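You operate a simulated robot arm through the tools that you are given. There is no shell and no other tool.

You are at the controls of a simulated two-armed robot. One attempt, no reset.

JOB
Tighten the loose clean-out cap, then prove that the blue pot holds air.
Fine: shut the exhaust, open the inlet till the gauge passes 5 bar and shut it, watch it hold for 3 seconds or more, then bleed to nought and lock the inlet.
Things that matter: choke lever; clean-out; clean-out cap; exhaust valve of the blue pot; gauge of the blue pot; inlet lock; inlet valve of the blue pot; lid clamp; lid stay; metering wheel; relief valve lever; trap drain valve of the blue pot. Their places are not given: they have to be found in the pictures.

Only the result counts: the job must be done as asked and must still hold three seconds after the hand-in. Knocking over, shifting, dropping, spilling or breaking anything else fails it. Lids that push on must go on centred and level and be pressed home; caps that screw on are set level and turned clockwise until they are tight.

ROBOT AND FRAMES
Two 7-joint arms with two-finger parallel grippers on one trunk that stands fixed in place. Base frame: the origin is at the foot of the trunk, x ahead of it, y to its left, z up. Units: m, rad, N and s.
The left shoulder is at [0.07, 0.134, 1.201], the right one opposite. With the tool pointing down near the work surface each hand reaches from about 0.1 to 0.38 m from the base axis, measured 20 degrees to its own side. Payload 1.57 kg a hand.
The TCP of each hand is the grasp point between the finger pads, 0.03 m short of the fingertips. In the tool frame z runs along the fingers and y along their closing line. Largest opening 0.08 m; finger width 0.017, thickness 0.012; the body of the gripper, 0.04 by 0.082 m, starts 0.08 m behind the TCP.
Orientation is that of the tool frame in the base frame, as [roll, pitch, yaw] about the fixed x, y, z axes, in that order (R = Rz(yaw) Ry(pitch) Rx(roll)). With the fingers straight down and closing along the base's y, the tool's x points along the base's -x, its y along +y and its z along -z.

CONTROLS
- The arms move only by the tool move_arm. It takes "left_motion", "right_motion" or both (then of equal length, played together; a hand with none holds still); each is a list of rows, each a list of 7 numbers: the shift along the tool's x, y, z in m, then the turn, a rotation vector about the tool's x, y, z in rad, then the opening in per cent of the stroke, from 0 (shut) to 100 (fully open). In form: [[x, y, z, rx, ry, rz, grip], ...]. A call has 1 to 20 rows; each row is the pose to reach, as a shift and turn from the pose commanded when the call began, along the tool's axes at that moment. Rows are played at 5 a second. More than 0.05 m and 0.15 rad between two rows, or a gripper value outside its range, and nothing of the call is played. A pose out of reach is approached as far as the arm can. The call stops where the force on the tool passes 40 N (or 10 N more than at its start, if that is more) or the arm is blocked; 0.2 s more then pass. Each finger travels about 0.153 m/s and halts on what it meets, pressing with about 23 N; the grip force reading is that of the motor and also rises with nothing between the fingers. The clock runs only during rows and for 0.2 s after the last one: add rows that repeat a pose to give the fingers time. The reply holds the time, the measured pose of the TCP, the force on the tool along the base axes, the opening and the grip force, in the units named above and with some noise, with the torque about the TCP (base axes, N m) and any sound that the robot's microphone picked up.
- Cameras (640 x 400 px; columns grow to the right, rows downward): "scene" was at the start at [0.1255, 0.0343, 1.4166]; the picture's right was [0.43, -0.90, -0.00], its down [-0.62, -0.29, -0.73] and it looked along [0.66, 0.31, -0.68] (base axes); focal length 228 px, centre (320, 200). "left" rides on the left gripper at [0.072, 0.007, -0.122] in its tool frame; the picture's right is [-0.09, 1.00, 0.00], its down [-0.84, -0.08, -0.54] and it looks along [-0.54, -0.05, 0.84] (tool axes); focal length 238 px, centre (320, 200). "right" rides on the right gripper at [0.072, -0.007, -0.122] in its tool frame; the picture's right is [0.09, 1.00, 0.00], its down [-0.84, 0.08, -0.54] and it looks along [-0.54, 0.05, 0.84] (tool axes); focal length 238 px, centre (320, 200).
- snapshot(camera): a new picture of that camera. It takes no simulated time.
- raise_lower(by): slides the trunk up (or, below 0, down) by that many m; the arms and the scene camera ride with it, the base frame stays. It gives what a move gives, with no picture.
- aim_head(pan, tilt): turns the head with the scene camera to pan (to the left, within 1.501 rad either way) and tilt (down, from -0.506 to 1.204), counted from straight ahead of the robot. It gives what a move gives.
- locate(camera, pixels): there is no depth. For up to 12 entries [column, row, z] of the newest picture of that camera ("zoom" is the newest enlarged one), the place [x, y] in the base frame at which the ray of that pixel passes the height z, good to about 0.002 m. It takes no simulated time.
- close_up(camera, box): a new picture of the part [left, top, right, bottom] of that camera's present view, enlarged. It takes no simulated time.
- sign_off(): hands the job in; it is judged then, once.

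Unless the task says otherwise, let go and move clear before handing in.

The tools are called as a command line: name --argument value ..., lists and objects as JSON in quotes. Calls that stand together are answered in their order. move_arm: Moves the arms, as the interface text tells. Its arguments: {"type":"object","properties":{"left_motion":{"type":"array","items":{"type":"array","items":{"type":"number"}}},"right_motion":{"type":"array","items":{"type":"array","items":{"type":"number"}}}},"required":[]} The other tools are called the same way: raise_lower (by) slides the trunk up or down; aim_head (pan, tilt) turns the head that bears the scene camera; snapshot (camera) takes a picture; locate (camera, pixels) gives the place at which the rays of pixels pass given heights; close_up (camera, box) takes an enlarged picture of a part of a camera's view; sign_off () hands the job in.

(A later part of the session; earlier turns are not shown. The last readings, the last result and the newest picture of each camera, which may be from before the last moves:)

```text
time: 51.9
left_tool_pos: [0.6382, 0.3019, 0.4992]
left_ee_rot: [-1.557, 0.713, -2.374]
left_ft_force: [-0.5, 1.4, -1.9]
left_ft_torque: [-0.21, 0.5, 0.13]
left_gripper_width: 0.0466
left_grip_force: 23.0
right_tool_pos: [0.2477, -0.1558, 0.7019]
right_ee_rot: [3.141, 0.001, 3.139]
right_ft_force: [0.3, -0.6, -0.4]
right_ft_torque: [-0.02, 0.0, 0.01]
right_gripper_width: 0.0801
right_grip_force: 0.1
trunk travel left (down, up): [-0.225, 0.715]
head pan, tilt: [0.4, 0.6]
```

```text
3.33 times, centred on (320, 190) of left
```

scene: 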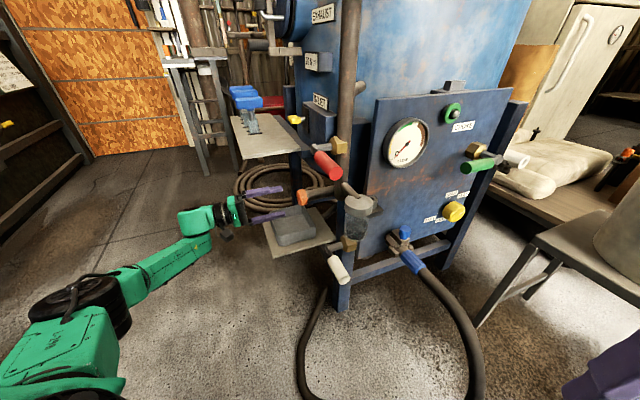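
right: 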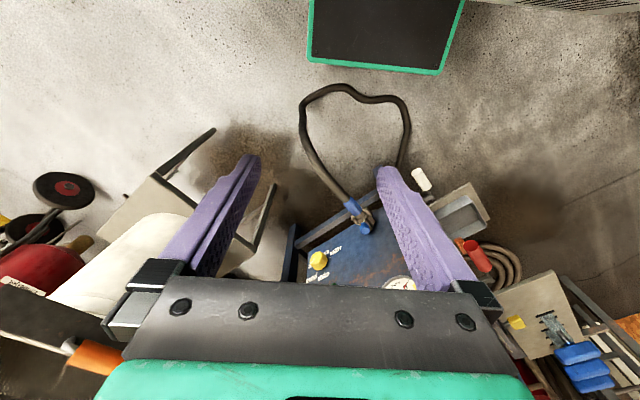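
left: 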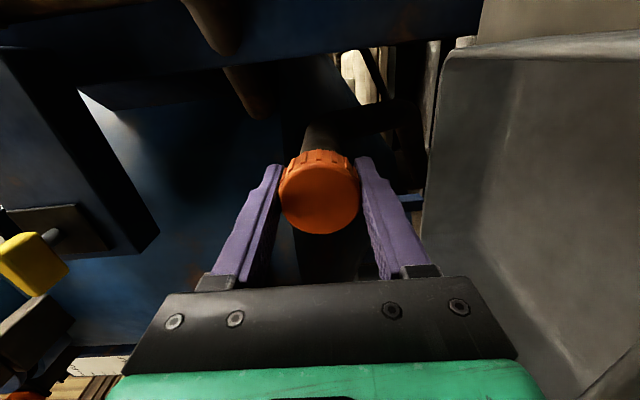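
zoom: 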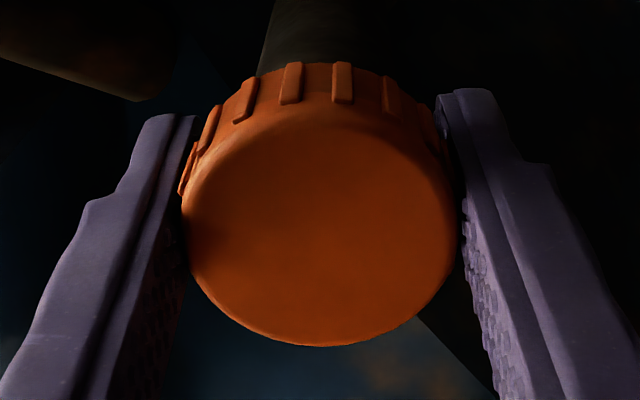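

The ribs now lag the fingers (rib moved from zoom (312,80) to (292,82)) at about 0.5 N·m, so the pads are slipping on a seated cap. I'll do one regrip and short turn to confirm it's at the stop.

move_arm --left_motion '[[0, 0, 0, 0, 0, 0, 60], [0, 0, 0, 0, 0, 0, 100], [0, 0, 0, 0, 0, -0.145, 100], [0, 0, 0, 0, 0, -0.29, 100], [0, 0, 0, 0, 0, -0.435, 100], [0, 0, 0, 0, 0, -0.58, 100], [0, 0, 0, 0, 0, -0.7, 100], [0, 0, 0, 0, 0, -0.7, 60], [0, 0, 0, 0, 0, -0.7, 0], [0, 0, 0, 0, 0, -0.7, 0]]'

close_up --camera "left" --box '[256, 130, 384, 250]'

move_arm --left_motion '[[0, 0, 0, 0, 0, 0.1, 0], [0, 0, 0, 0, 0, 0.2, 0]]'

close_up --camera "left" --box '[256, 130, 384, 250]'

move_arm --left_motion '[[0, 0, 0, 0, 0, 0.12, 0], [0, 0, 0, 0, 0, 0.24, 0], [0, 0, 0, 0, 0, 0.36, 0]]'

close_up --camera "left" --box '[256, 130, 384, 250]'

```text
time: 54.1
left_tool_pos: [0.6377, 0.3022, 0.4997]
left_ee_rot: [-1.561, 0.012, -2.383]
left_ft_force: [-1.4, -0.4, -1.1]
left_ft_torque: [-0.12, 0.26, 0.01]
left_gripper_width: 0.0457
left_grip_force: 23.3
right_tool_pos: [0.2472, -0.1559, 0.7015]
right_ee_rot: [-3.141, 0.0, 3.14]
right_ft_force: [-0.1, -0.2, 0.2]
right_ft_torque: [0.01, 0.0, -0.03]
right_gripper_width: 0.0797
right_grip_force: 0.1
trunk travel left (down, up): [-0.225, 0.715]
head pan, tilt: [0.4, 0.6]
```

```text
3.33 times, centred on (320, 190) of left
```

zoom: 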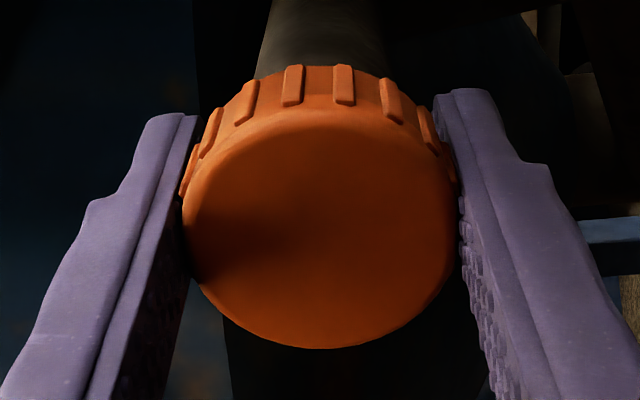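

```text
time: 54.7
left_tool_pos: [0.6363, 0.3023, 0.5001]
left_ee_rot: [-1.558, 0.213, -2.38]
left_ft_force: [0.7, 0.0, 0.5]
left_ft_torque: [-0.19, 0.44, -0.02]
left_gripper_width: 0.0464
left_grip_force: 23.1
right_tool_pos: [0.2477, -0.1552, 0.7012]
right_ee_rot: [3.139, 0.001, 3.141]
right_ft_force: [-0.7, 0.2, -0.2]
right_ft_torque: [0.02, 0.02, -0.02]
right_gripper_width: 0.0801
right_grip_force: 0.2
trunk travel left (down, up): [-0.225, 0.715]
head pan, tilt: [0.4, 0.6]
```

```text
3.33 times, centred on (320, 190) of left
```

zoom: 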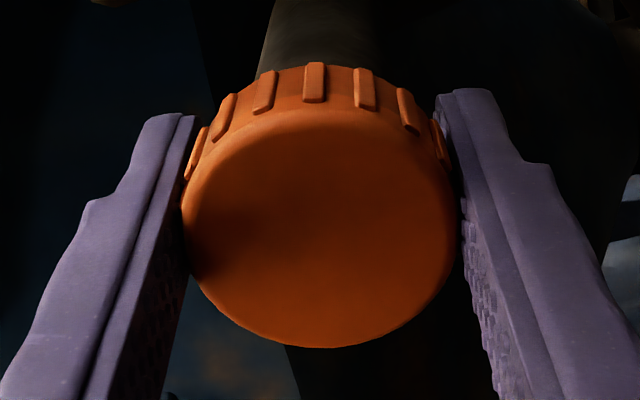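

```text
time: 55.5
left_tool_pos: [0.6369, 0.302, 0.5002]
left_ee_rot: [-1.558, 0.576, -2.376]
left_ft_force: [0.0, -0.1, -2.0]
left_ft_torque: [-0.18, 0.45, 0.02]
left_gripper_width: 0.0464
left_grip_force: 22.9
right_tool_pos: [0.248, -0.1542, 0.6995]
right_ee_rot: [-3.14, 0.001, 3.14]
right_ft_force: [0.1, -0.3, -0.4]
right_ft_torque: [-0.02, -0.04, -0.01]
right_gripper_width: 0.08
right_grip_force: 0.0
trunk travel left (down, up): [-0.225, 0.715]
head pan, tilt: [0.4, 0.6]
```

```text
3.33 times, centred on (320, 190) of left
```

zoom: 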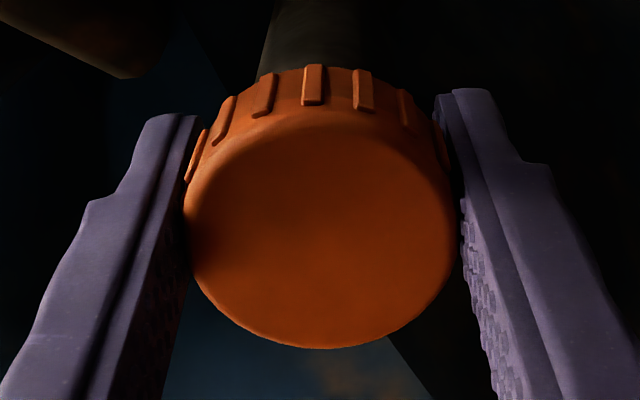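

The torque stays near -0.45 N·m, but the evenly spaced ribs make slip and rotation hard to tell apart. I'll regrip and step slowly, comparing the ribs in the fixed scene view.

move_arm --left_motion '[[0, 0, 0, 0, 0, 0, 60], [0, 0, 0, 0, 0, 0, 100], [0, 0, 0, 0, 0, -0.145, 100], [0, 0, 0, 0, 0, -0.29, 100], [0, 0, 0, 0, 0, -0.435, 100], [0, 0, 0, 0, 0, -0.58, 100], [0, 0, 0, 0, 0, -0.58, 60], [0, 0, 0, 0, 0, -0.58, 0], [0, 0, 0, 0, 0, -0.58, 0]]'

close_up --camera "scene" --box '[288, 180, 328, 205]'

close_up --camera "left" --box '[256, 130, 384, 250]'

move_arm --left_motion '[[0, 0, 0, 0, 0, 0.06, 0], [0, 0, 0, 0, 0, 0.12, 0]]'

close_up --camera "scene" --box '[288, 180, 328, 205]'

close_up --camera "left" --box '[256, 130, 384, 250]'

move_arm --left_motion '[[0, 0, 0, 0, 0, 0.06, 0], [0, 0, 0, 0, 0, 0.12, 0]]'

close_up --camera "left" --box '[256, 130, 384, 250]'

close_up --camera "scene" --box '[288, 180, 328, 205]'

```text
time: 57.5
left_tool_pos: [0.6367, 0.3022, 0.5]
left_ee_rot: [-1.561, -0.007, -2.383]
left_ft_force: [0.1, 0.8, 0.2]
left_ft_torque: [-0.12, 0.25, -0.03]
left_gripper_width: 0.0456
left_grip_force: 22.7
right_tool_pos: [0.2472, -0.1568, 0.7006]
right_ee_rot: [3.14, 0.002, -3.141]
right_ft_force: [0.2, -1.0, -0.2]
right_ft_torque: [-0.04, 0.0, 0.0]
right_gripper_width: 0.08
right_grip_force: 0.0
trunk travel left (down, up): [-0.225, 0.715]
head pan, tilt: [0.4, 0.6]
```

```text
16.00 times, centred on (308, 192) of scene
```

zoom: 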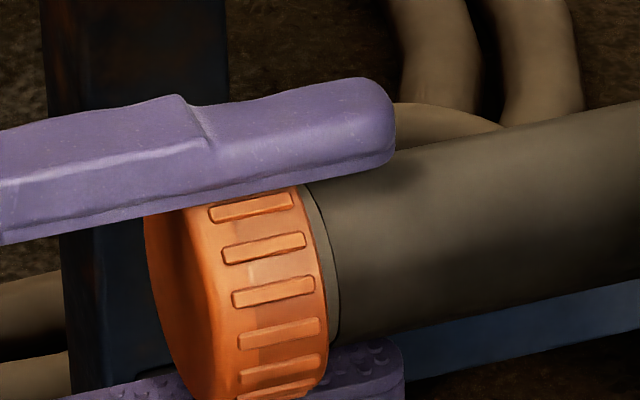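

```text
3.33 times, centred on (320, 190) of left
```

zoom: 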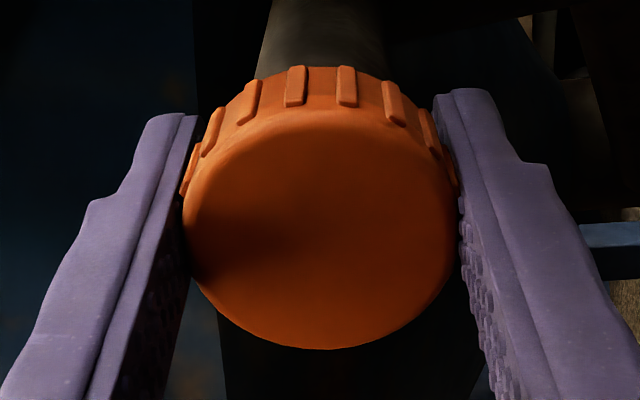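

```text
time: 58.1
left_tool_pos: [0.6365, 0.303, 0.4982]
left_ee_rot: [-1.56, 0.114, -2.381]
left_ft_force: [1.1, -0.1, 1.0]
left_ft_torque: [-0.23, 0.41, -0.06]
left_gripper_width: 0.0465
left_grip_force: 22.5
right_tool_pos: [0.2483, -0.156, 0.7024]
right_ee_rot: [-3.141, -0.001, 3.139]
right_ft_force: [0.1, 0.6, -0.7]
right_ft_torque: [0.01, 0.01, 0.04]
right_gripper_width: 0.0801
right_grip_force: 0.1
trunk travel left (down, up): [-0.225, 0.715]
head pan, tilt: [0.4, 0.6]
```

```text
16.00 times, centred on (308, 192) of scene
```

zoom: 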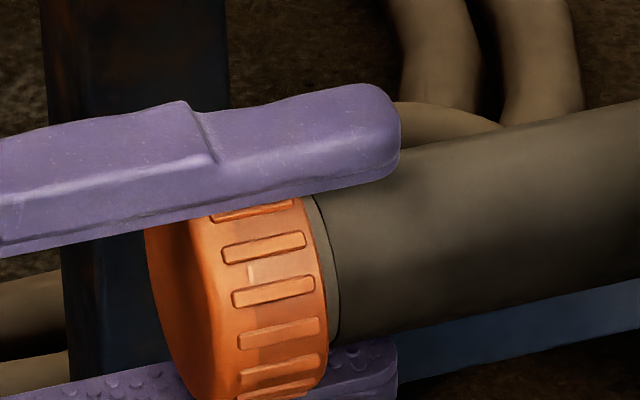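

```text
3.33 times, centred on (320, 190) of left
```

zoom: 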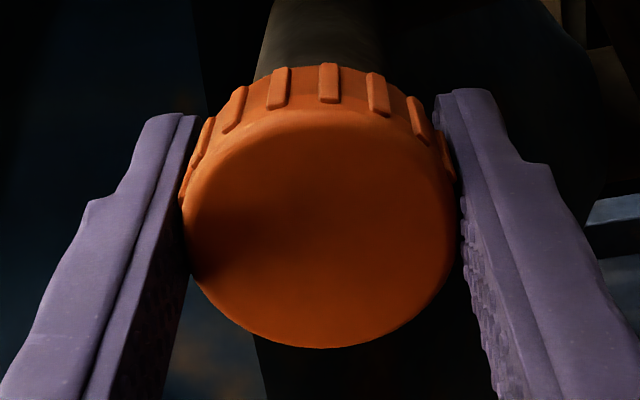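

```text
time: 58.7
left_tool_pos: [0.6359, 0.3018, 0.4997]
left_ee_rot: [-1.56, 0.235, -2.38]
left_ft_force: [-1.2, 1.0, -0.8]
left_ft_torque: [-0.2, 0.45, -0.03]
left_gripper_width: 0.0465
left_grip_force: 22.9
right_tool_pos: [0.249, -0.1566, 0.7009]
right_ee_rot: [3.141, 0.002, 3.141]
right_ft_force: [-0.4, 0.1, -0.3]
right_ft_torque: [-0.01, 0.02, 0.01]
right_gripper_width: 0.0798
right_grip_force: 0.1
trunk travel left (down, up): [-0.225, 0.715]
head pan, tilt: [0.4, 0.6]
```

```text
3.33 times, centred on (320, 190) of left
```

zoom: 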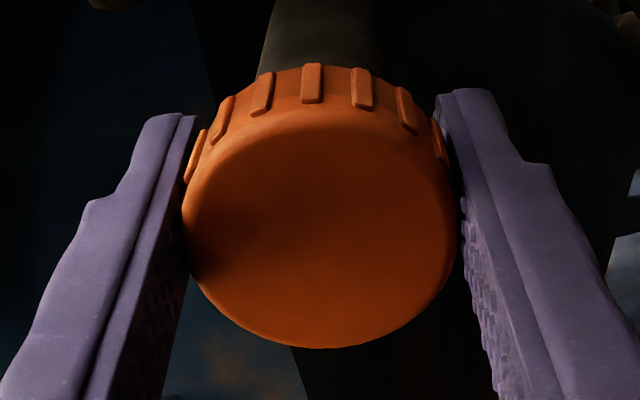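

```text
16.00 times, centred on (308, 192) of scene
```

zoom: 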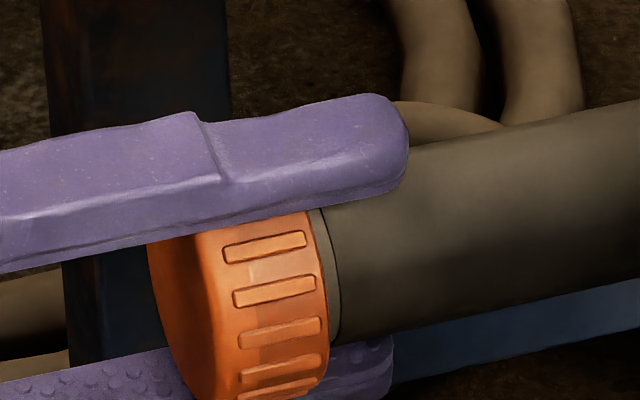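

The ribs stay put in the scene view at (265,250), (273,292) and (280,333) while the fingers slip, so the cap is tight at its stop. I'll release and back out along the axis.

move_arm --left_motion '[[0, 0, 0, 0, 0, 0, 60], [0, 0, 0, 0, 0, 0, 100], [0, 0, 0, 0, 0, 0, 100], [0, 0, -0.03, 0, 0, 0, 100], [0, 0, -0.06, 0, 0, 0, 100], [0, 0, -0.09, 0, 0, 0, 100], [0, 0, -0.12, 0, 0, 0, 100]]'

close_up --camera "scene" --box '[270, 170, 350, 220]'

snapshot --camera "left"

```text
time: 60.3
left_tool_pos: [0.5547, 0.3901, 0.4996]
left_ee_rot: [-1.558, 0.232, -2.381]
left_ft_force: [0.1, -0.1, -0.5]
left_ft_torque: [0.0, -0.02, -0.01]
left_gripper_width: 0.0801
left_grip_force: 0.1
right_tool_pos: [0.2479, -0.1554, 0.7011]
right_ee_rot: [3.141, 0.0, 3.138]
right_ft_force: [-0.7, 0.0, -0.1]
right_ft_torque: [0.01, -0.01, -0.01]
right_gripper_width: 0.0799
right_grip_force: 0.1
trunk travel left (down, up): [-0.225, 0.715]
head pan, tilt: [0.4, 0.6]
```

```text
8.00 times, centred on (310, 195) of scene
```

zoom: 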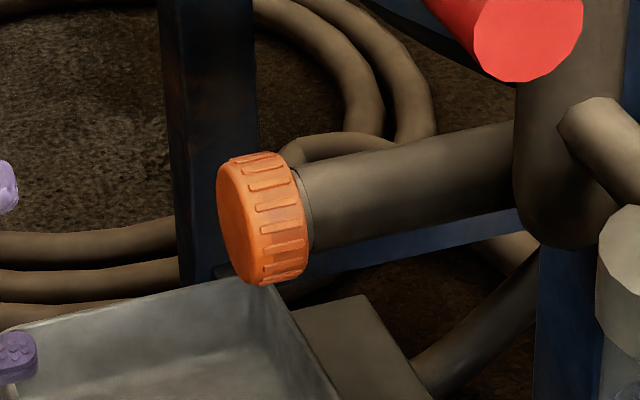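

```text
taken
```

left: 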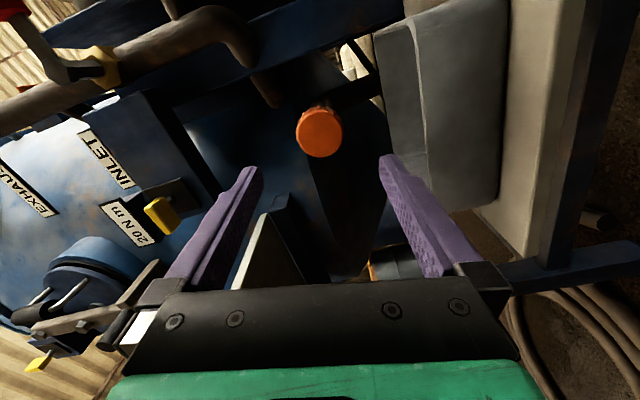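

The collar gap has shrunk and the cap sits level. I'll pull the left hand back to clear the shelf and then raise the trunk for the valves.

move_arm --left_motion '[[0.016, -0.004, -0.03, 0, 0, 0, 100], [0.032, -0.008, -0.06, 0, 0, 0, 100], [0.049, -0.012, -0.09, 0, 0, 0, 100], [0.065, -0.0165, -0.1186, 0, 0, 0, 100]]'

raise_lower --by 0.25

snapshot --camera "scene"

snapshot --camera "left"

snapshot --camera "right"

```text
time: 61.3
left_tool_pos: [0.4239, 0.4285, 0.4981]
left_ee_rot: [-1.56, 0.233, -2.379]
left_ft_force: [0.3, -1.1, -0.1]
left_ft_torque: [0.07, -0.01, 0.0]
left_gripper_width: 0.0801
left_grip_force: 0.1
right_tool_pos: [0.2492, -0.1568, 0.7015]
right_ee_rot: [3.141, 0.002, 3.14]
right_ft_force: [0.3, -0.6, 0.0]
right_ft_torque: [0.04, -0.01, 0.02]
right_gripper_width: 0.0799
right_grip_force: 0.0
trunk travel left (down, up): [-0.225, 0.715]
head pan, tilt: [0.4, 0.6]
```

```text
time: 63.9
left_tool_pos: [0.4249, 0.4273, 0.7485]
left_ee_rot: [-1.562, 0.231, -2.38]
left_ft_force: [0.4, 0.3, -0.9]
left_ft_torque: [0.04, -0.01, 0.01]
left_gripper_width: 0.0802
left_grip_force: 0.1
right_tool_pos: [0.2477, -0.1553, 0.9514]
right_ee_rot: [3.139, 0.001, 3.14]
right_ft_force: [-0.2, -0.6, -0.1]
right_ft_torque: [0.03, -0.02, 0.01]
right_gripper_width: 0.0802
right_grip_force: 0.1
trunk travel left (down, up): [-0.475, 0.465]
head pan, tilt: [0.4, 0.6]
```

```text
taken
```

scene: 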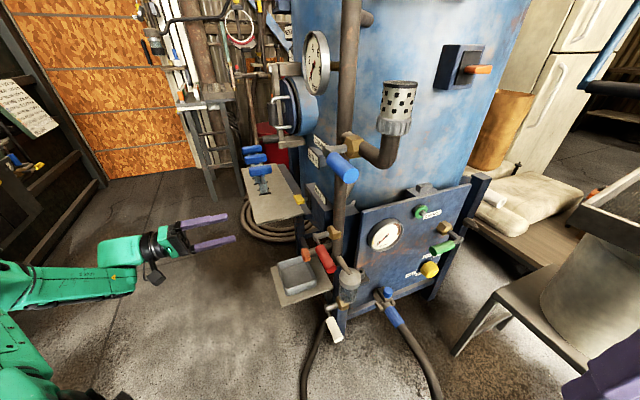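

```text
taken
```

left: 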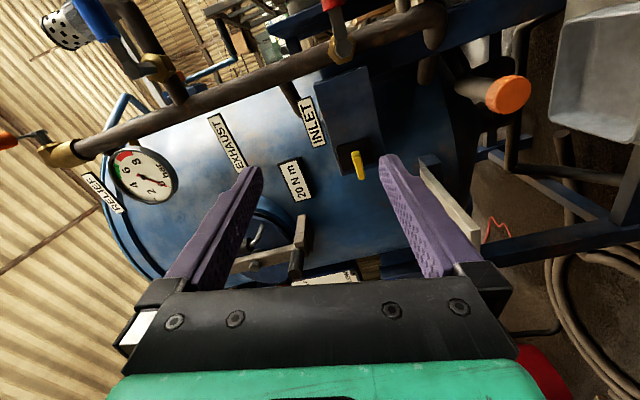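

```text
taken
```

right: 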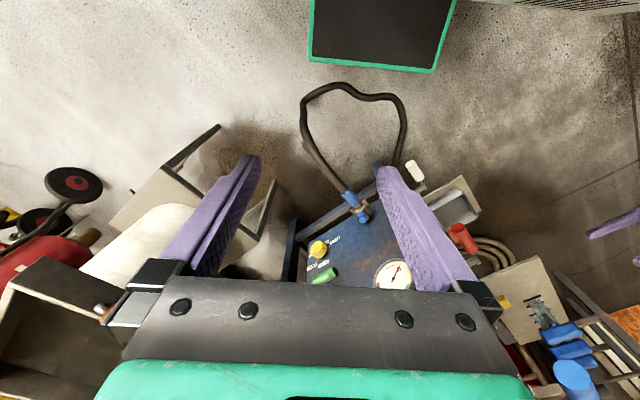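

This left view shows the gauge at (142,175), both levers and the lock at (358,165). I'll zoom in on each.

close_up --camera "left" --box '[40, 0, 200, 100]'

close_up --camera "left" --box '[280, 0, 440, 100]'

close_up --camera "left" --box '[290, 90, 418, 190]'

close_up --camera "scene" --box '[290, 120, 418, 200]'

close_up --camera "scene" --box '[270, 180, 366, 280]'

```text
4.00 times, centred on (120, 50) of left
```

zoom: 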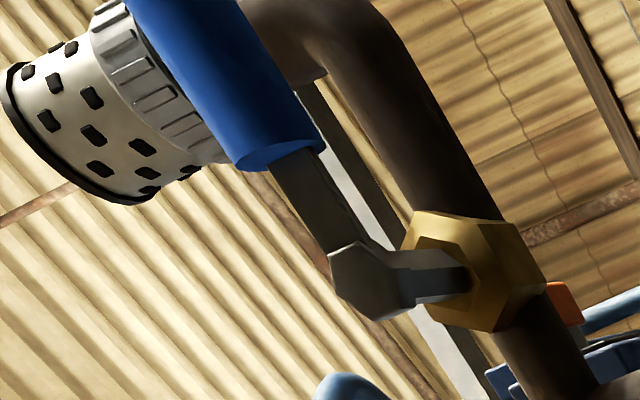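

```text
4.00 times, centred on (360, 50) of left
```

zoom: 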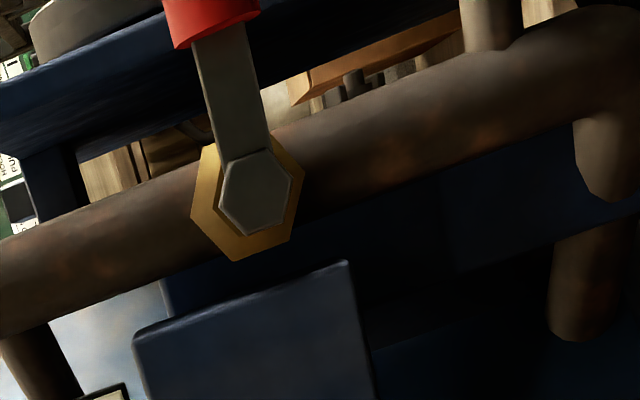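

```text
4.00 times, centred on (354, 140) of left
```

zoom: 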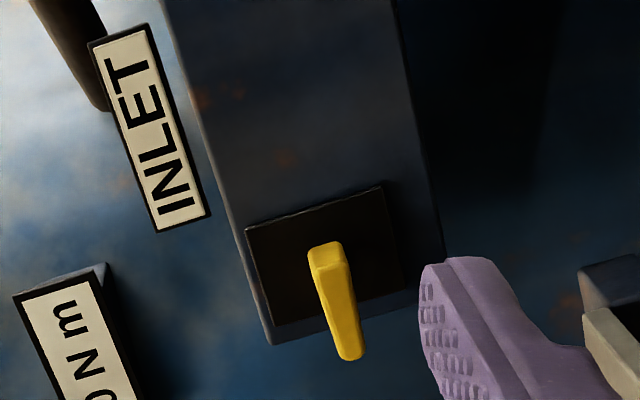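

```text
5.00 times, centred on (354, 160) of scene
```

zoom: 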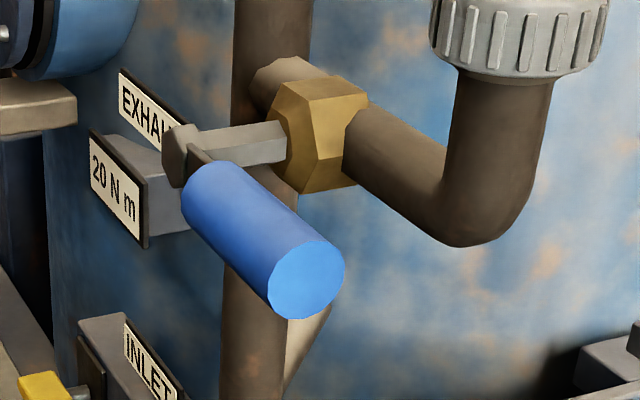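

```text
4.00 times, centred on (318, 230) of scene
```

zoom: 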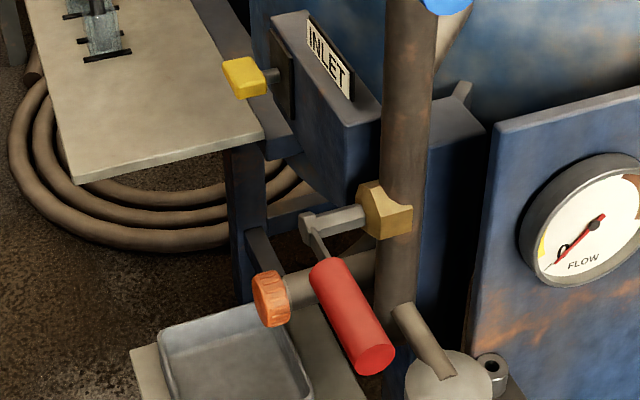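

Both valve states are confirmed: the blue lever lies along its branch (open) and the red lever lies across the standpipe (shut). Next I'll look closely at how the yellow lock works.

close_up --camera "scene" --box '[318, 180, 350, 200]'

close_up --camera "scene" --box '[284, 186, 332, 216]'

close_up --camera "right" --box '[480, 270, 544, 330]'

close_up --camera "left" --box '[330, 130, 394, 190]'

```text
16.00 times, centred on (334, 190) of scene
```

zoom: 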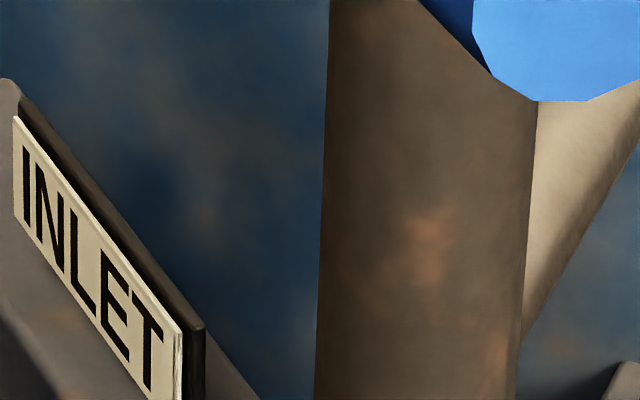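

```text
13.33 times, centred on (308, 201) of scene
```

zoom: 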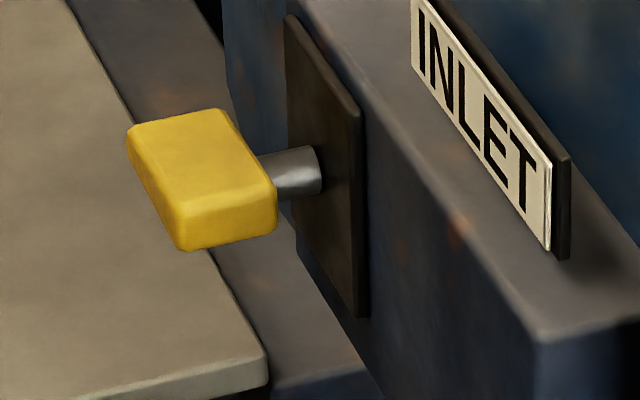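

```text
6.67 times, centred on (512, 300) of right
```

zoom: 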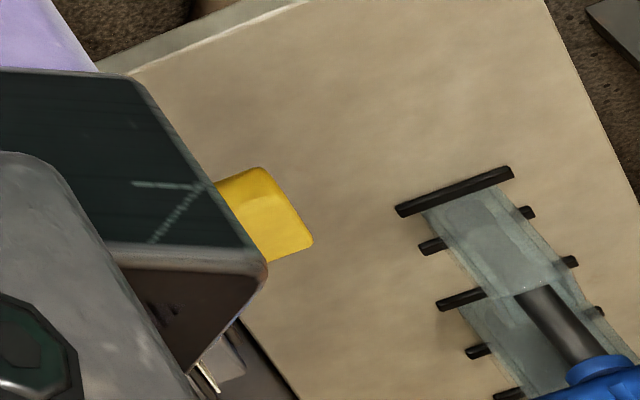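

```text
6.67 times, centred on (362, 160) of left
```

zoom: 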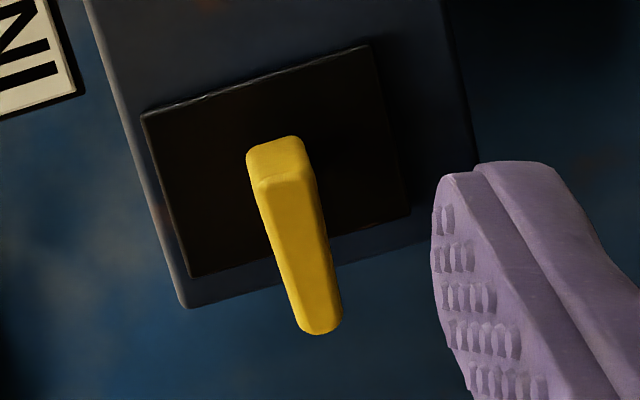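

The lock is a flat yellow thumb-turn on a level shaft along the same axis as the cap, with its bar now horizontal. Exhaust first: I'll triangulate the blue lever's hinge and end.

locate --camera "scene" --pixels '[[351, 176, 0.9], [351, 176, 1.0], [326, 151, 0.9], [326, 151, 1.0], [329, 156, 0.97], [304, 200, 0.7], [304, 200, 0.75]]'

locate --camera "left" --pixels '[[131, 71, 0.95], [131, 71, 1.0], [359, 170, 0.7], [359, 170, 0.74]]'

```text
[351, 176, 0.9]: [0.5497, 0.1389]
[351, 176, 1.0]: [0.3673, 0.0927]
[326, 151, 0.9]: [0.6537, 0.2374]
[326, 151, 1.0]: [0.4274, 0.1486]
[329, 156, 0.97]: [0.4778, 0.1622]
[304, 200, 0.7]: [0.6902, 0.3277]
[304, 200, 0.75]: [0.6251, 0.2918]
```

```text
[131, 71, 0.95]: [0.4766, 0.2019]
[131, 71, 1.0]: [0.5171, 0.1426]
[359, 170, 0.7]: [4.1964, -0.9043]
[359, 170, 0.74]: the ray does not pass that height
```

The blue lever's hinge is at (0.494, 0.176, 0.971) and its end at (0.42, 0.112, 0.971). I'll use the left hand's closed fingers as a rod across the handle, and move to a staging point in front of it first.

move_arm --left_motion '[[0.019, -0.027, 0.012, 0, 0, -0.029, 60], [0.037, -0.055, 0.025, 0, 0, -0.058, 20], [0.056, -0.082, 0.037, 0, 0, -0.087, 0], [0.075, -0.109, 0.05, 0, 0, -0.116, 0], [0.094, -0.137, 0.062, 0, 0, -0.145, 0], [0.112, -0.164, 0.075, 0, 0, -0.174, 0], [0.131, -0.192, 0.087, 0, 0, -0.203, 0], [0.15, -0.219, 0.1, 0, 0, -0.231, 0]]'

snapshot --camera "left"

snapshot --camera "scene"

```text
time: 65.7
left_tool_pos: [0.351, 0.2254, 0.9229]
left_ee_rot: [-1.57, -0.007, -2.384]
left_ft_force: [0.0, 0.1, 2.5]
left_ft_torque: [0.18, 0.14, -0.01]
left_gripper_width: 0.0003
left_grip_force: 20.9
left hand out of reach, approached as far as the arm can: row 8
right_tool_pos: [0.2484, -0.1556, 0.9509]
right_ee_rot: [3.138, 0.001, 3.139]
right_ft_force: [-0.2, -0.5, -0.1]
right_ft_torque: [0.03, -0.03, 0.01]
right_gripper_width: 0.0799
right_grip_force: 0.0
trunk travel left (down, up): [-0.475, 0.465]
head pan, tilt: [0.4, 0.6]
```

```text
taken
```

left: 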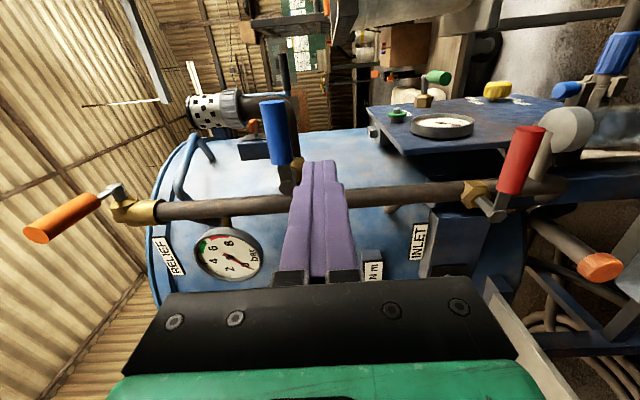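

```text
taken
```

scene: 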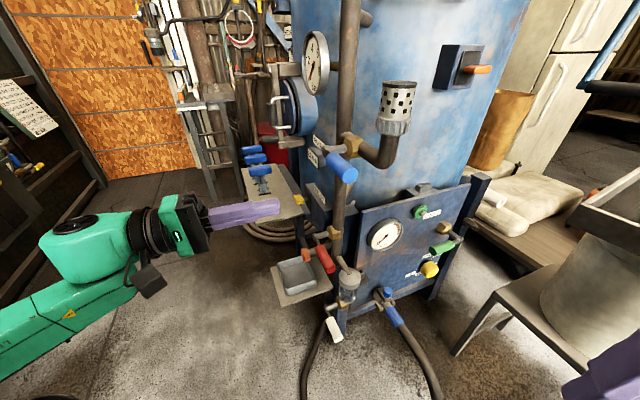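

The left view looks straight along the valve spindles: blue lever from hinge (285,185) to end (270,100), red from (487,200) to (530,130), and the gauge at 0 at (230,250). I'll slide the closed fingers in just below the blue handle.

move_arm --left_motion '[[0.002, -0.005, 0.04, 0, 0, 0, 0], [0.004, -0.01, 0.08, 0, 0, 0, 0], [0.006, -0.013, 0.12, 0, 0, 0, 0], [0.006, -0.013, 0.12, 0, 0, 0, 0]]'

snapshot --camera "left"

close_up --camera "scene" --box '[260, 120, 420, 220]'

```text
time: 66.7
left_tool_pos: [0.4277, 0.1329, 0.942]
left_ee_rot: [-1.561, 0.003, -2.383]
left_ft_force: [0.8, 0.8, 0.2]
left_ft_torque: [0.0, 0.01, 0.04]
left_gripper_width: 0.0
left_grip_force: 21.0
left hand out of reach, approached as far as the arm can: row 1, 2
right_tool_pos: [0.2474, -0.1551, 0.9522]
right_ee_rot: [-3.141, 0.002, 3.139]
right_ft_force: [-0.2, -0.2, 0.4]
right_ft_torque: [-0.05, -0.01, -0.03]
right_gripper_width: 0.0798
right_grip_force: 0.0
trunk travel left (down, up): [-0.475, 0.465]
head pan, tilt: [0.4, 0.6]
```

```text
taken
```

left: 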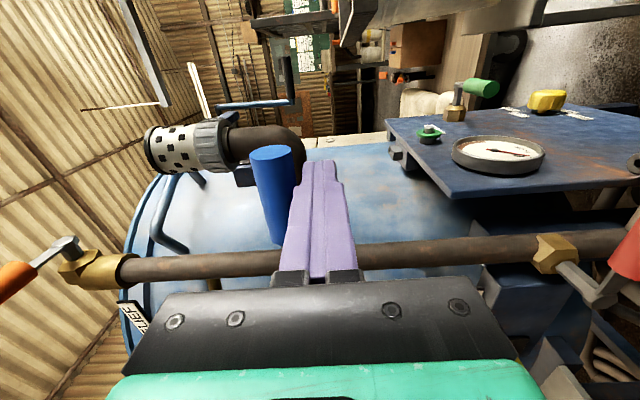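

```text
4.00 times, centred on (340, 170) of scene
```

zoom: 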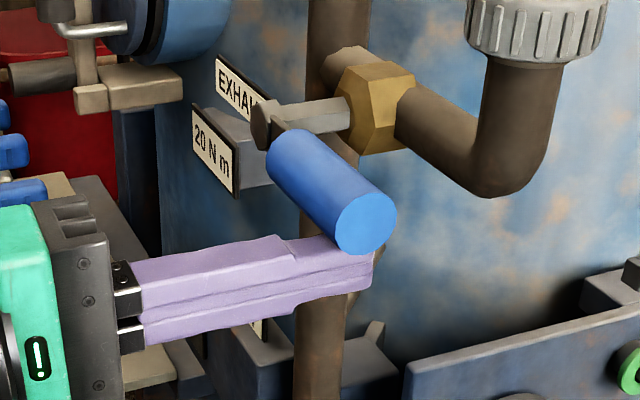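

The rod is just under the handle's end. I'll push up about 15° and read the force.

move_arm --left_motion '[[0.002, -0.01, 0, 0, 0, 0, 0], [0.005, -0.02, 0, 0, 0, 0, 0], [0.005, -0.028, 0, 0, 0, 0, 0]]'

close_up --camera "scene" --box '[260, 120, 420, 220]'

```text
time: 67.2
left_tool_pos: [0.4275, 0.1325, 0.9466]
left_ee_rot: [-1.572, -0.015, -2.381]
left_ft_force: [-3.0, 3.7, -15.6]
left_ft_torque: [0.22, 0.04, -0.01]
left_gripper_width: 0.0001
left_grip_force: 20.9
right_tool_pos: [0.2488, -0.1546, 0.9515]
right_ee_rot: [-3.14, 0.0, 3.139]
right_ft_force: [0.4, -0.3, 0.0]
right_ft_torque: [0.03, 0.0, 0.02]
right_gripper_width: 0.08
right_grip_force: 0.0
trunk travel left (down, up): [-0.475, 0.465]
head pan, tilt: [0.4, 0.6]
stopped in row 2 (left hand): the force on the tool passed its limit at 50 N (the readings are from after the stop); the commanded pose is now the measured one
```

```text
4.00 times, centred on (340, 170) of scene
```

zoom: 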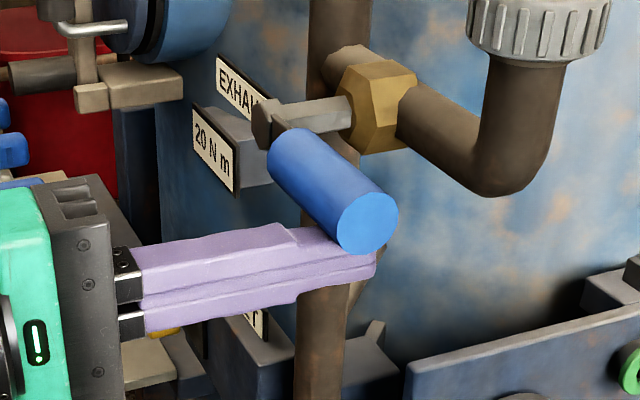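

Pushing up met a hard stop (force limit tripped), so the exhaust closes downward. I'll withdraw, go over the handle and press down from above.

move_arm --left_motion '[[0, 0.008, 0, 0, 0, 0, 0], [0, 0.008, -0.04, 0, 0, 0, 0], [0, 0.008, -0.07, 0, 0, 0, 0], [0, -0.03, -0.07, 0, 0, 0, 0], [0, -0.065, -0.07, 0, 0, 0, 0], [0, -0.065, -0.035, 0, 0, 0, 0], [0, -0.065, 0, 0, 0, 0, 0]]'

close_up --camera "scene" --box '[260, 100, 420, 200]'

snapshot --camera "left"

```text
time: 68.8
left_tool_pos: [0.4283, 0.1312, 1.0133]
left_ee_rot: [-1.571, -0.012, -2.385]
left_ft_force: [-0.2, 0.0, 0.6]
left_ft_torque: [0.02, -0.01, -0.05]
left_gripper_width: 0.0001
left_grip_force: 21.3
left hand out of reach, approached as far as the arm can: row 2, 3, 4, 5
right_tool_pos: [0.2507, -0.156, 0.9508]
right_ee_rot: [3.14, 0.001, 3.14]
right_ft_force: [-0.2, -0.1, -0.4]
right_ft_torque: [0.01, 0.05, -0.03]
right_gripper_width: 0.0801
right_grip_force: 0.0
trunk travel left (down, up): [-0.475, 0.465]
head pan, tilt: [0.4, 0.6]
```

```text
4.00 times, centred on (340, 150) of scene
```

zoom: 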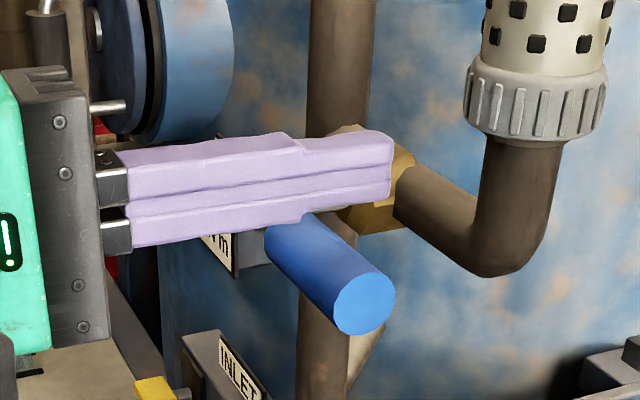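

```text
taken
```

left: 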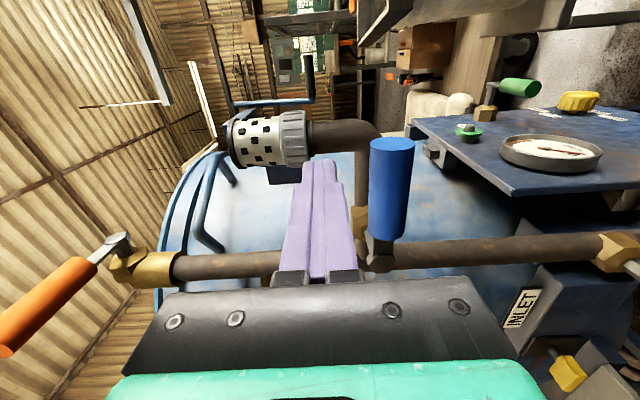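

The rod is now above the handle at z=1.013. I'll press down along the arc about the hinge, first to 45°.

move_arm --left_motion '[[-0.003, 0.015, 0, 0, 0, 0, 0], [0.001, 0.035, 0, 0, 0, 0, 0], [0, 0.056, 0, 0, 0, 0, 0], [-0.006, 0.076, 0, 0, 0, 0, 0]]'

close_up --camera "scene" --box '[260, 120, 420, 220]'

snapshot --camera "left"

```text
time: 69.8
left_tool_pos: [0.43, 0.1349, 0.9362]
left_ee_rot: [-1.569, -0.008, -2.387]
left_ft_force: [-0.8, 0.6, 0.6]
left_ft_torque: [-0.01, 0.0, -0.01]
left_gripper_width: 0.0
left_grip_force: 20.8
right_tool_pos: [0.2491, -0.1556, 0.9516]
right_ee_rot: [3.141, 0.0, 3.139]
right_ft_force: [-0.1, 0.4, 0.5]
right_ft_torque: [-0.01, 0.0, 0.0]
right_gripper_width: 0.08
right_grip_force: 0.1
trunk travel left (down, up): [-0.475, 0.465]
head pan, tilt: [0.4, 0.6]
```

```text
4.00 times, centred on (340, 170) of scene
```

zoom: 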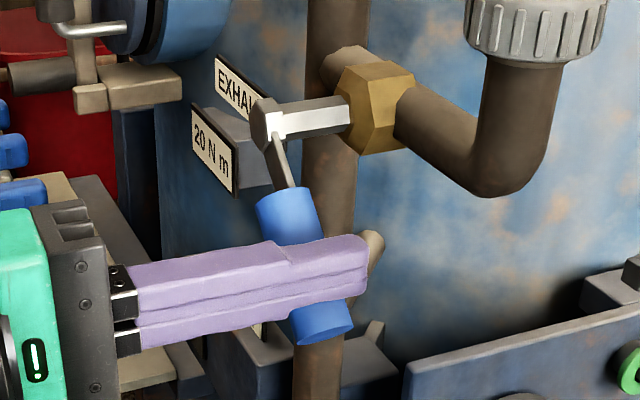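

```text
taken
```

left: 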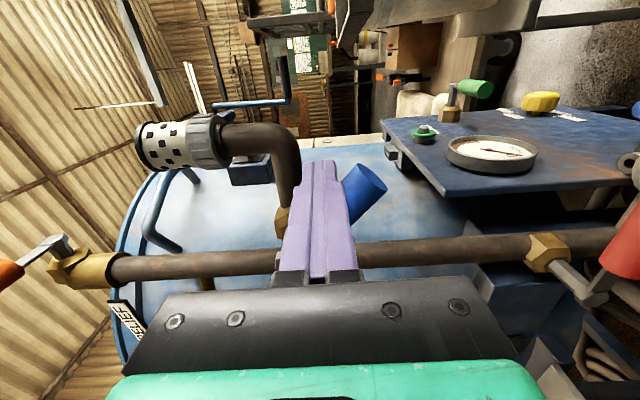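

The lever is following the rod down easily. I'll continue to vertical and on until it meets its stop.

move_arm --left_motion '[[-0.005, 0.009, 0, 0, 0, 0, 0], [-0.011, 0.0175, 0, 0, 0, 0, 0], [-0.019, 0.025, 0, 0, 0, 0, 0], [-0.0265, 0.0315, 0, 0, 0, 0, 0], [-0.036, 0.037, 0, 0, 0, 0, 0], [-0.045, 0.041, 0, 0, 0, 0, 0], [-0.05, 0.0425, 0, 0, 0, 0, 0], [-0.054, 0.043, 0, 0, 0, 0, 0]]'

close_up --camera "scene" --box '[260, 120, 420, 220]'

snapshot --camera "left"

```text
time: 71.6
left_tool_pos: [0.4699, 0.1719, 0.8941]
left_ee_rot: [-1.569, -0.008, -2.386]
left_ft_force: [-0.9, -0.4, 0.6]
left_ft_torque: [0.03, 0.02, -0.04]
left_gripper_width: 0.0
left_grip_force: 21.0
right_tool_pos: [0.248, -0.155, 0.9519]
right_ee_rot: [3.139, 0.001, 3.139]
right_ft_force: [0.4, -0.2, 0.4]
right_ft_torque: [0.0, -0.04, 0.02]
right_gripper_width: 0.0803
right_grip_force: 0.1
trunk travel left (down, up): [-0.475, 0.465]
head pan, tilt: [0.4, 0.6]
```

```text
4.00 times, centred on (340, 170) of scene
```

zoom: 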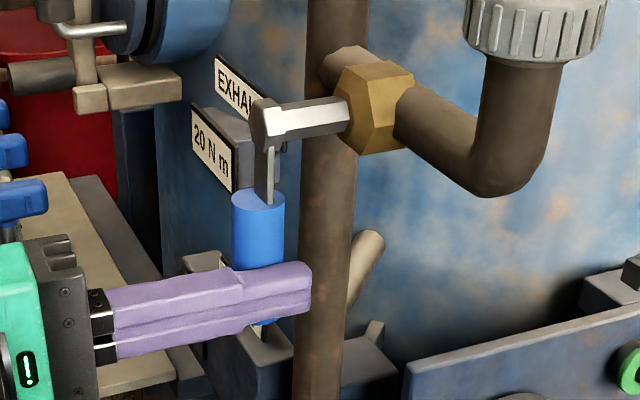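

```text
taken
```

left: 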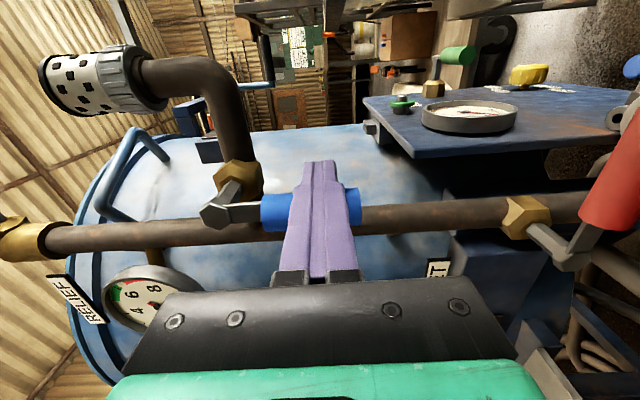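

The blue lever is essentially vertical, across its branch. I'll give it a small extra push to confirm it's against the shut stop.

move_arm --left_motion '[[-0.005, 0, 0, 0, 0, 0, 0], [-0.01, 0, 0, 0, 0, 0, 0], [-0.014, 0, 0, 0, 0, 0, 0]]'

snapshot --camera "left"

```text
time: 72.3
left_tool_pos: [0.4707, 0.1712, 0.8937]
left_ee_rot: [-1.565, -0.011, -2.407]
left_ft_force: [-15.5, -6.8, -0.7]
left_ft_torque: [-0.16, -0.2, -0.13]
left_gripper_width: 0.0
left_grip_force: 21.7
right_tool_pos: [0.2455, -0.1557, 0.9528]
right_ee_rot: [3.139, 0.004, 3.139]
right_ft_force: [0.6, -0.3, 0.3]
right_ft_torque: [-0.03, 0.01, 0.0]
right_gripper_width: 0.0798
right_grip_force: 0.0
trunk travel left (down, up): [-0.475, 0.465]
head pan, tilt: [0.4, 0.6]
stopped in row 3 (left hand): the force on the tool passed its limit at 47 N (the readings are from after the stop); the commanded pose is now the measured one
```

```text
taken
```

left: 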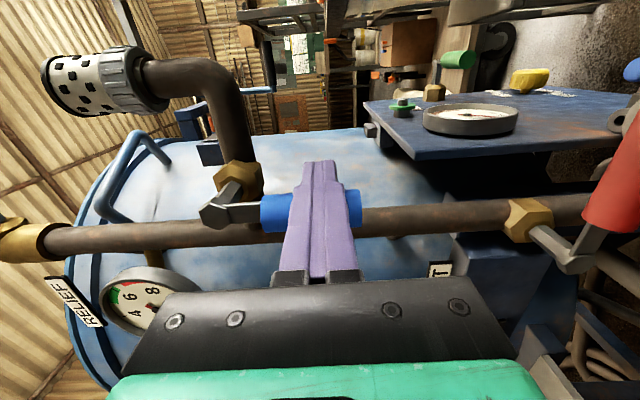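

Hard stop reached, so the exhaust is shut. I'll withdraw straight back, open the fingers and lower the trunk to red-lever height.

move_arm --left_motion '[[0.006, 0, -0.01, 0, 0, 0, 0], [0.006, 0, -0.05, 0, 0, 0, 0], [0.006, 0, -0.1, 0, 0, 0, 0], [0.006, 0, -0.1, 0, 0, 0, 50], [0.006, 0, -0.1, 0, 0, 0, 100]]'

raise_lower --by -0.18

snapshot --camera "left"

snapshot --camera "scene"

```text
time: 73.5
left_tool_pos: [0.401, 0.2434, 0.8933]
left_ee_rot: [-1.571, -0.013, -2.398]
left_ft_force: [0.3, -0.6, -0.5]
left_ft_torque: [0.0, -0.01, 0.05]
left_gripper_width: 0.0802
left_grip_force: 0.1
right_tool_pos: [0.2478, -0.1553, 0.9509]
right_ee_rot: [3.141, 0.002, 3.14]
right_ft_force: [0.8, -0.5, 0.1]
right_ft_torque: [-0.01, 0.01, -0.01]
right_gripper_width: 0.08
right_grip_force: 0.1
trunk travel left (down, up): [-0.475, 0.465]
head pan, tilt: [0.4, 0.6]
```

```text
time: 75.5
left_tool_pos: [0.4003, 0.2435, 0.7137]
left_ee_rot: [-1.571, -0.014, -2.398]
left_ft_force: [-0.2, 0.9, 0.1]
left_ft_torque: [0.03, 0.03, -0.01]
left_gripper_width: 0.08
left_grip_force: 0.2
right_tool_pos: [0.2479, -0.1557, 0.7717]
right_ee_rot: [3.141, 0.003, 3.14]
right_ft_force: [0.8, -0.2, -0.2]
right_ft_torque: [-0.02, 0.0, -0.01]
right_gripper_width: 0.0801
right_grip_force: 0.1
trunk travel left (down, up): [-0.295, 0.645]
head pan, tilt: [0.4, 0.6]
```

```text
taken
```

left: 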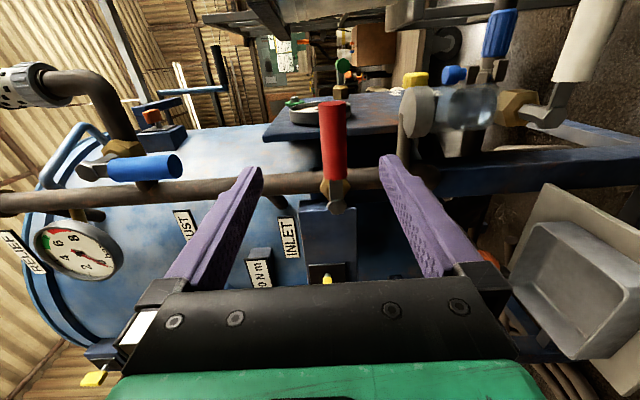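

```text
taken
```

scene: 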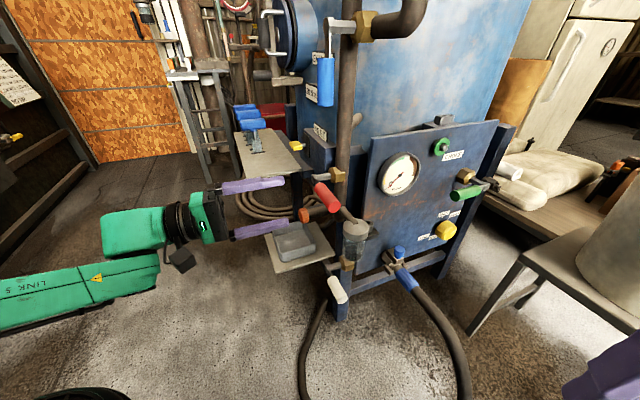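

The red lever sits right between the open fingers, from (335,200) to (332,105), and the gauge is in view at (80,250). I'll aim the head to see the gauge and slide the open fingers around the handle.

aim_head --pan 0.4 --tilt 0.25

move_arm --left_motion '[[-0.003, 0.003, 0.03, 0, 0, 0, 100], [-0.007, 0.006, 0.06, 0, 0, 0, 100], [-0.0134, 0.008, 0.0994, 0, 0, 0, 100], [-0.0134, 0.008, 0.0994, 0, 0, 0, 100]]'

snapshot --camera "left"

snapshot --camera "scene"

```text
time: 76.3
left_tool_pos: [0.4005, 0.2435, 0.7142]
left_ee_rot: [-1.57, -0.014, -2.397]
left_ft_force: [-1.2, 0.6, -0.1]
left_ft_torque: [0.0, -0.04, 0.02]
left_gripper_width: 0.0796
left_grip_force: 0.0
right_tool_pos: [0.2475, -0.1551, 0.7713]
right_ee_rot: [3.139, 0.001, 3.141]
right_ft_force: [0.3, 0.4, -0.1]
right_ft_torque: [0.0, 0.01, 0.01]
right_gripper_width: 0.0799
right_grip_force: 0.2
trunk travel left (down, up): [-0.295, 0.645]
head pan, tilt: [0.4, 0.25]
```

```text
time: 77.3
left_tool_pos: [0.4778, 0.1797, 0.7057]
left_ee_rot: [-1.571, -0.014, -2.399]
left_ft_force: [-1.0, 0.7, 0.0]
left_ft_torque: [-0.02, 0.02, -0.03]
left_gripper_width: 0.0801
left_grip_force: 0.1
right_tool_pos: [0.2486, -0.1552, 0.7716]
right_ee_rot: [3.141, 0.001, 3.14]
right_ft_force: [-0.5, -0.5, -0.2]
right_ft_torque: [0.02, -0.01, 0.0]
right_gripper_width: 0.08
right_grip_force: 0.2
trunk travel left (down, up): [-0.295, 0.645]
head pan, tilt: [0.4, 0.25]
```

```text
taken
```

left: 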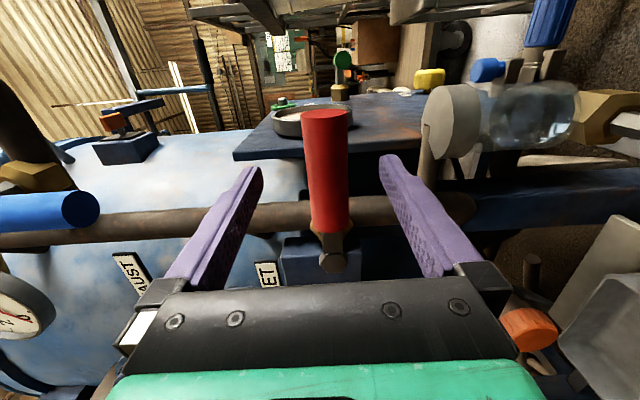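

```text
taken
```

scene: 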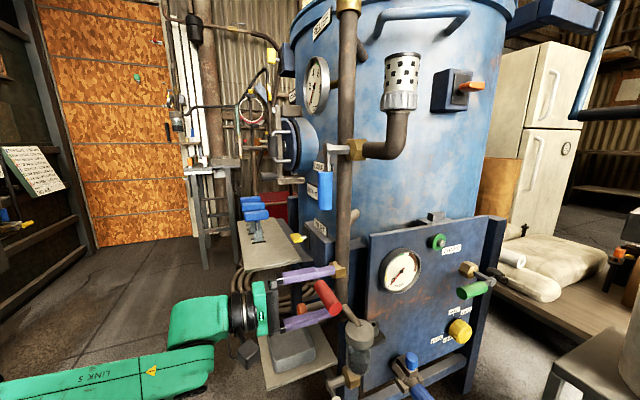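

The handle sits squarely between the fingers, and the scene camera sees the gauge at (316,85). I'll narrow the fingers around the handle and try a small downward move.

move_arm --left_motion '[[0, 0, 0, 0, 0, 0, 60], [0, 0, 0, 0, 0, 0, 60], [0, 0.01, 0, 0, 0, 0, 60], [0, 0.018, 0, 0, 0, 0.05, 60], [0, 0.024, 0, 0, 0, 0.1, 60]]'

close_up --camera "scene" --box '[260, 230, 388, 330]'

close_up --camera "scene" --box '[296, 45, 344, 125]'

```text
time: 78.5
left_tool_pos: [0.4773, 0.1806, 0.6837]
left_ee_rot: [-1.565, 0.09, -2.395]
left_ft_force: [9.0, 5.6, 15.4]
left_ft_torque: [-0.45, 0.25, 0.16]
left_gripper_width: 0.0609
left_grip_force: 7.4
right_tool_pos: [0.2478, -0.1552, 0.773]
right_ee_rot: [-3.141, 0.002, 3.14]
right_ft_force: [0.9, 0.7, -1.0]
right_ft_torque: [-0.03, 0.01, 0.04]
right_gripper_width: 0.0802
right_grip_force: 0.0
trunk travel left (down, up): [-0.295, 0.645]
head pan, tilt: [0.4, 0.25]
```

```text
4.00 times, centred on (324, 280) of scene
```

zoom: 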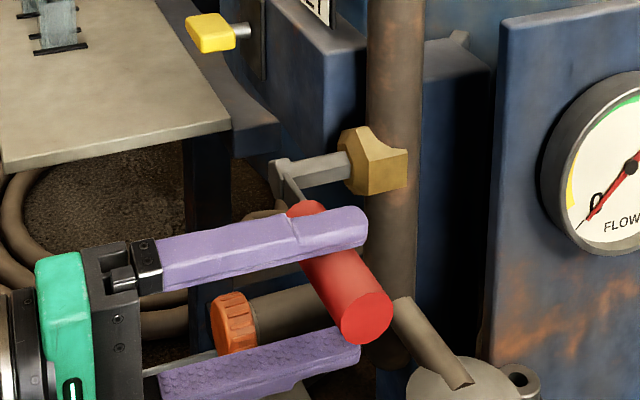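

```text
5.00 times, centred on (320, 85) of scene
```

zoom: 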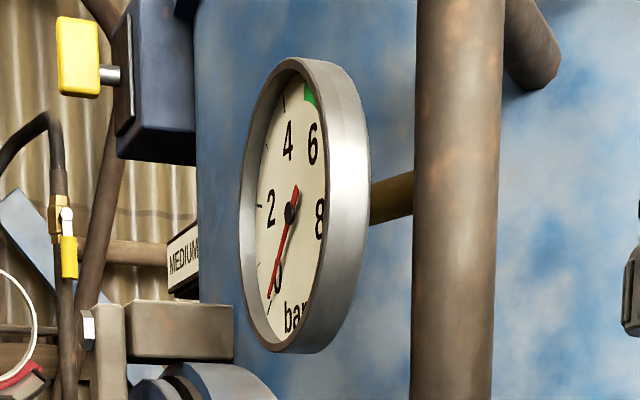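

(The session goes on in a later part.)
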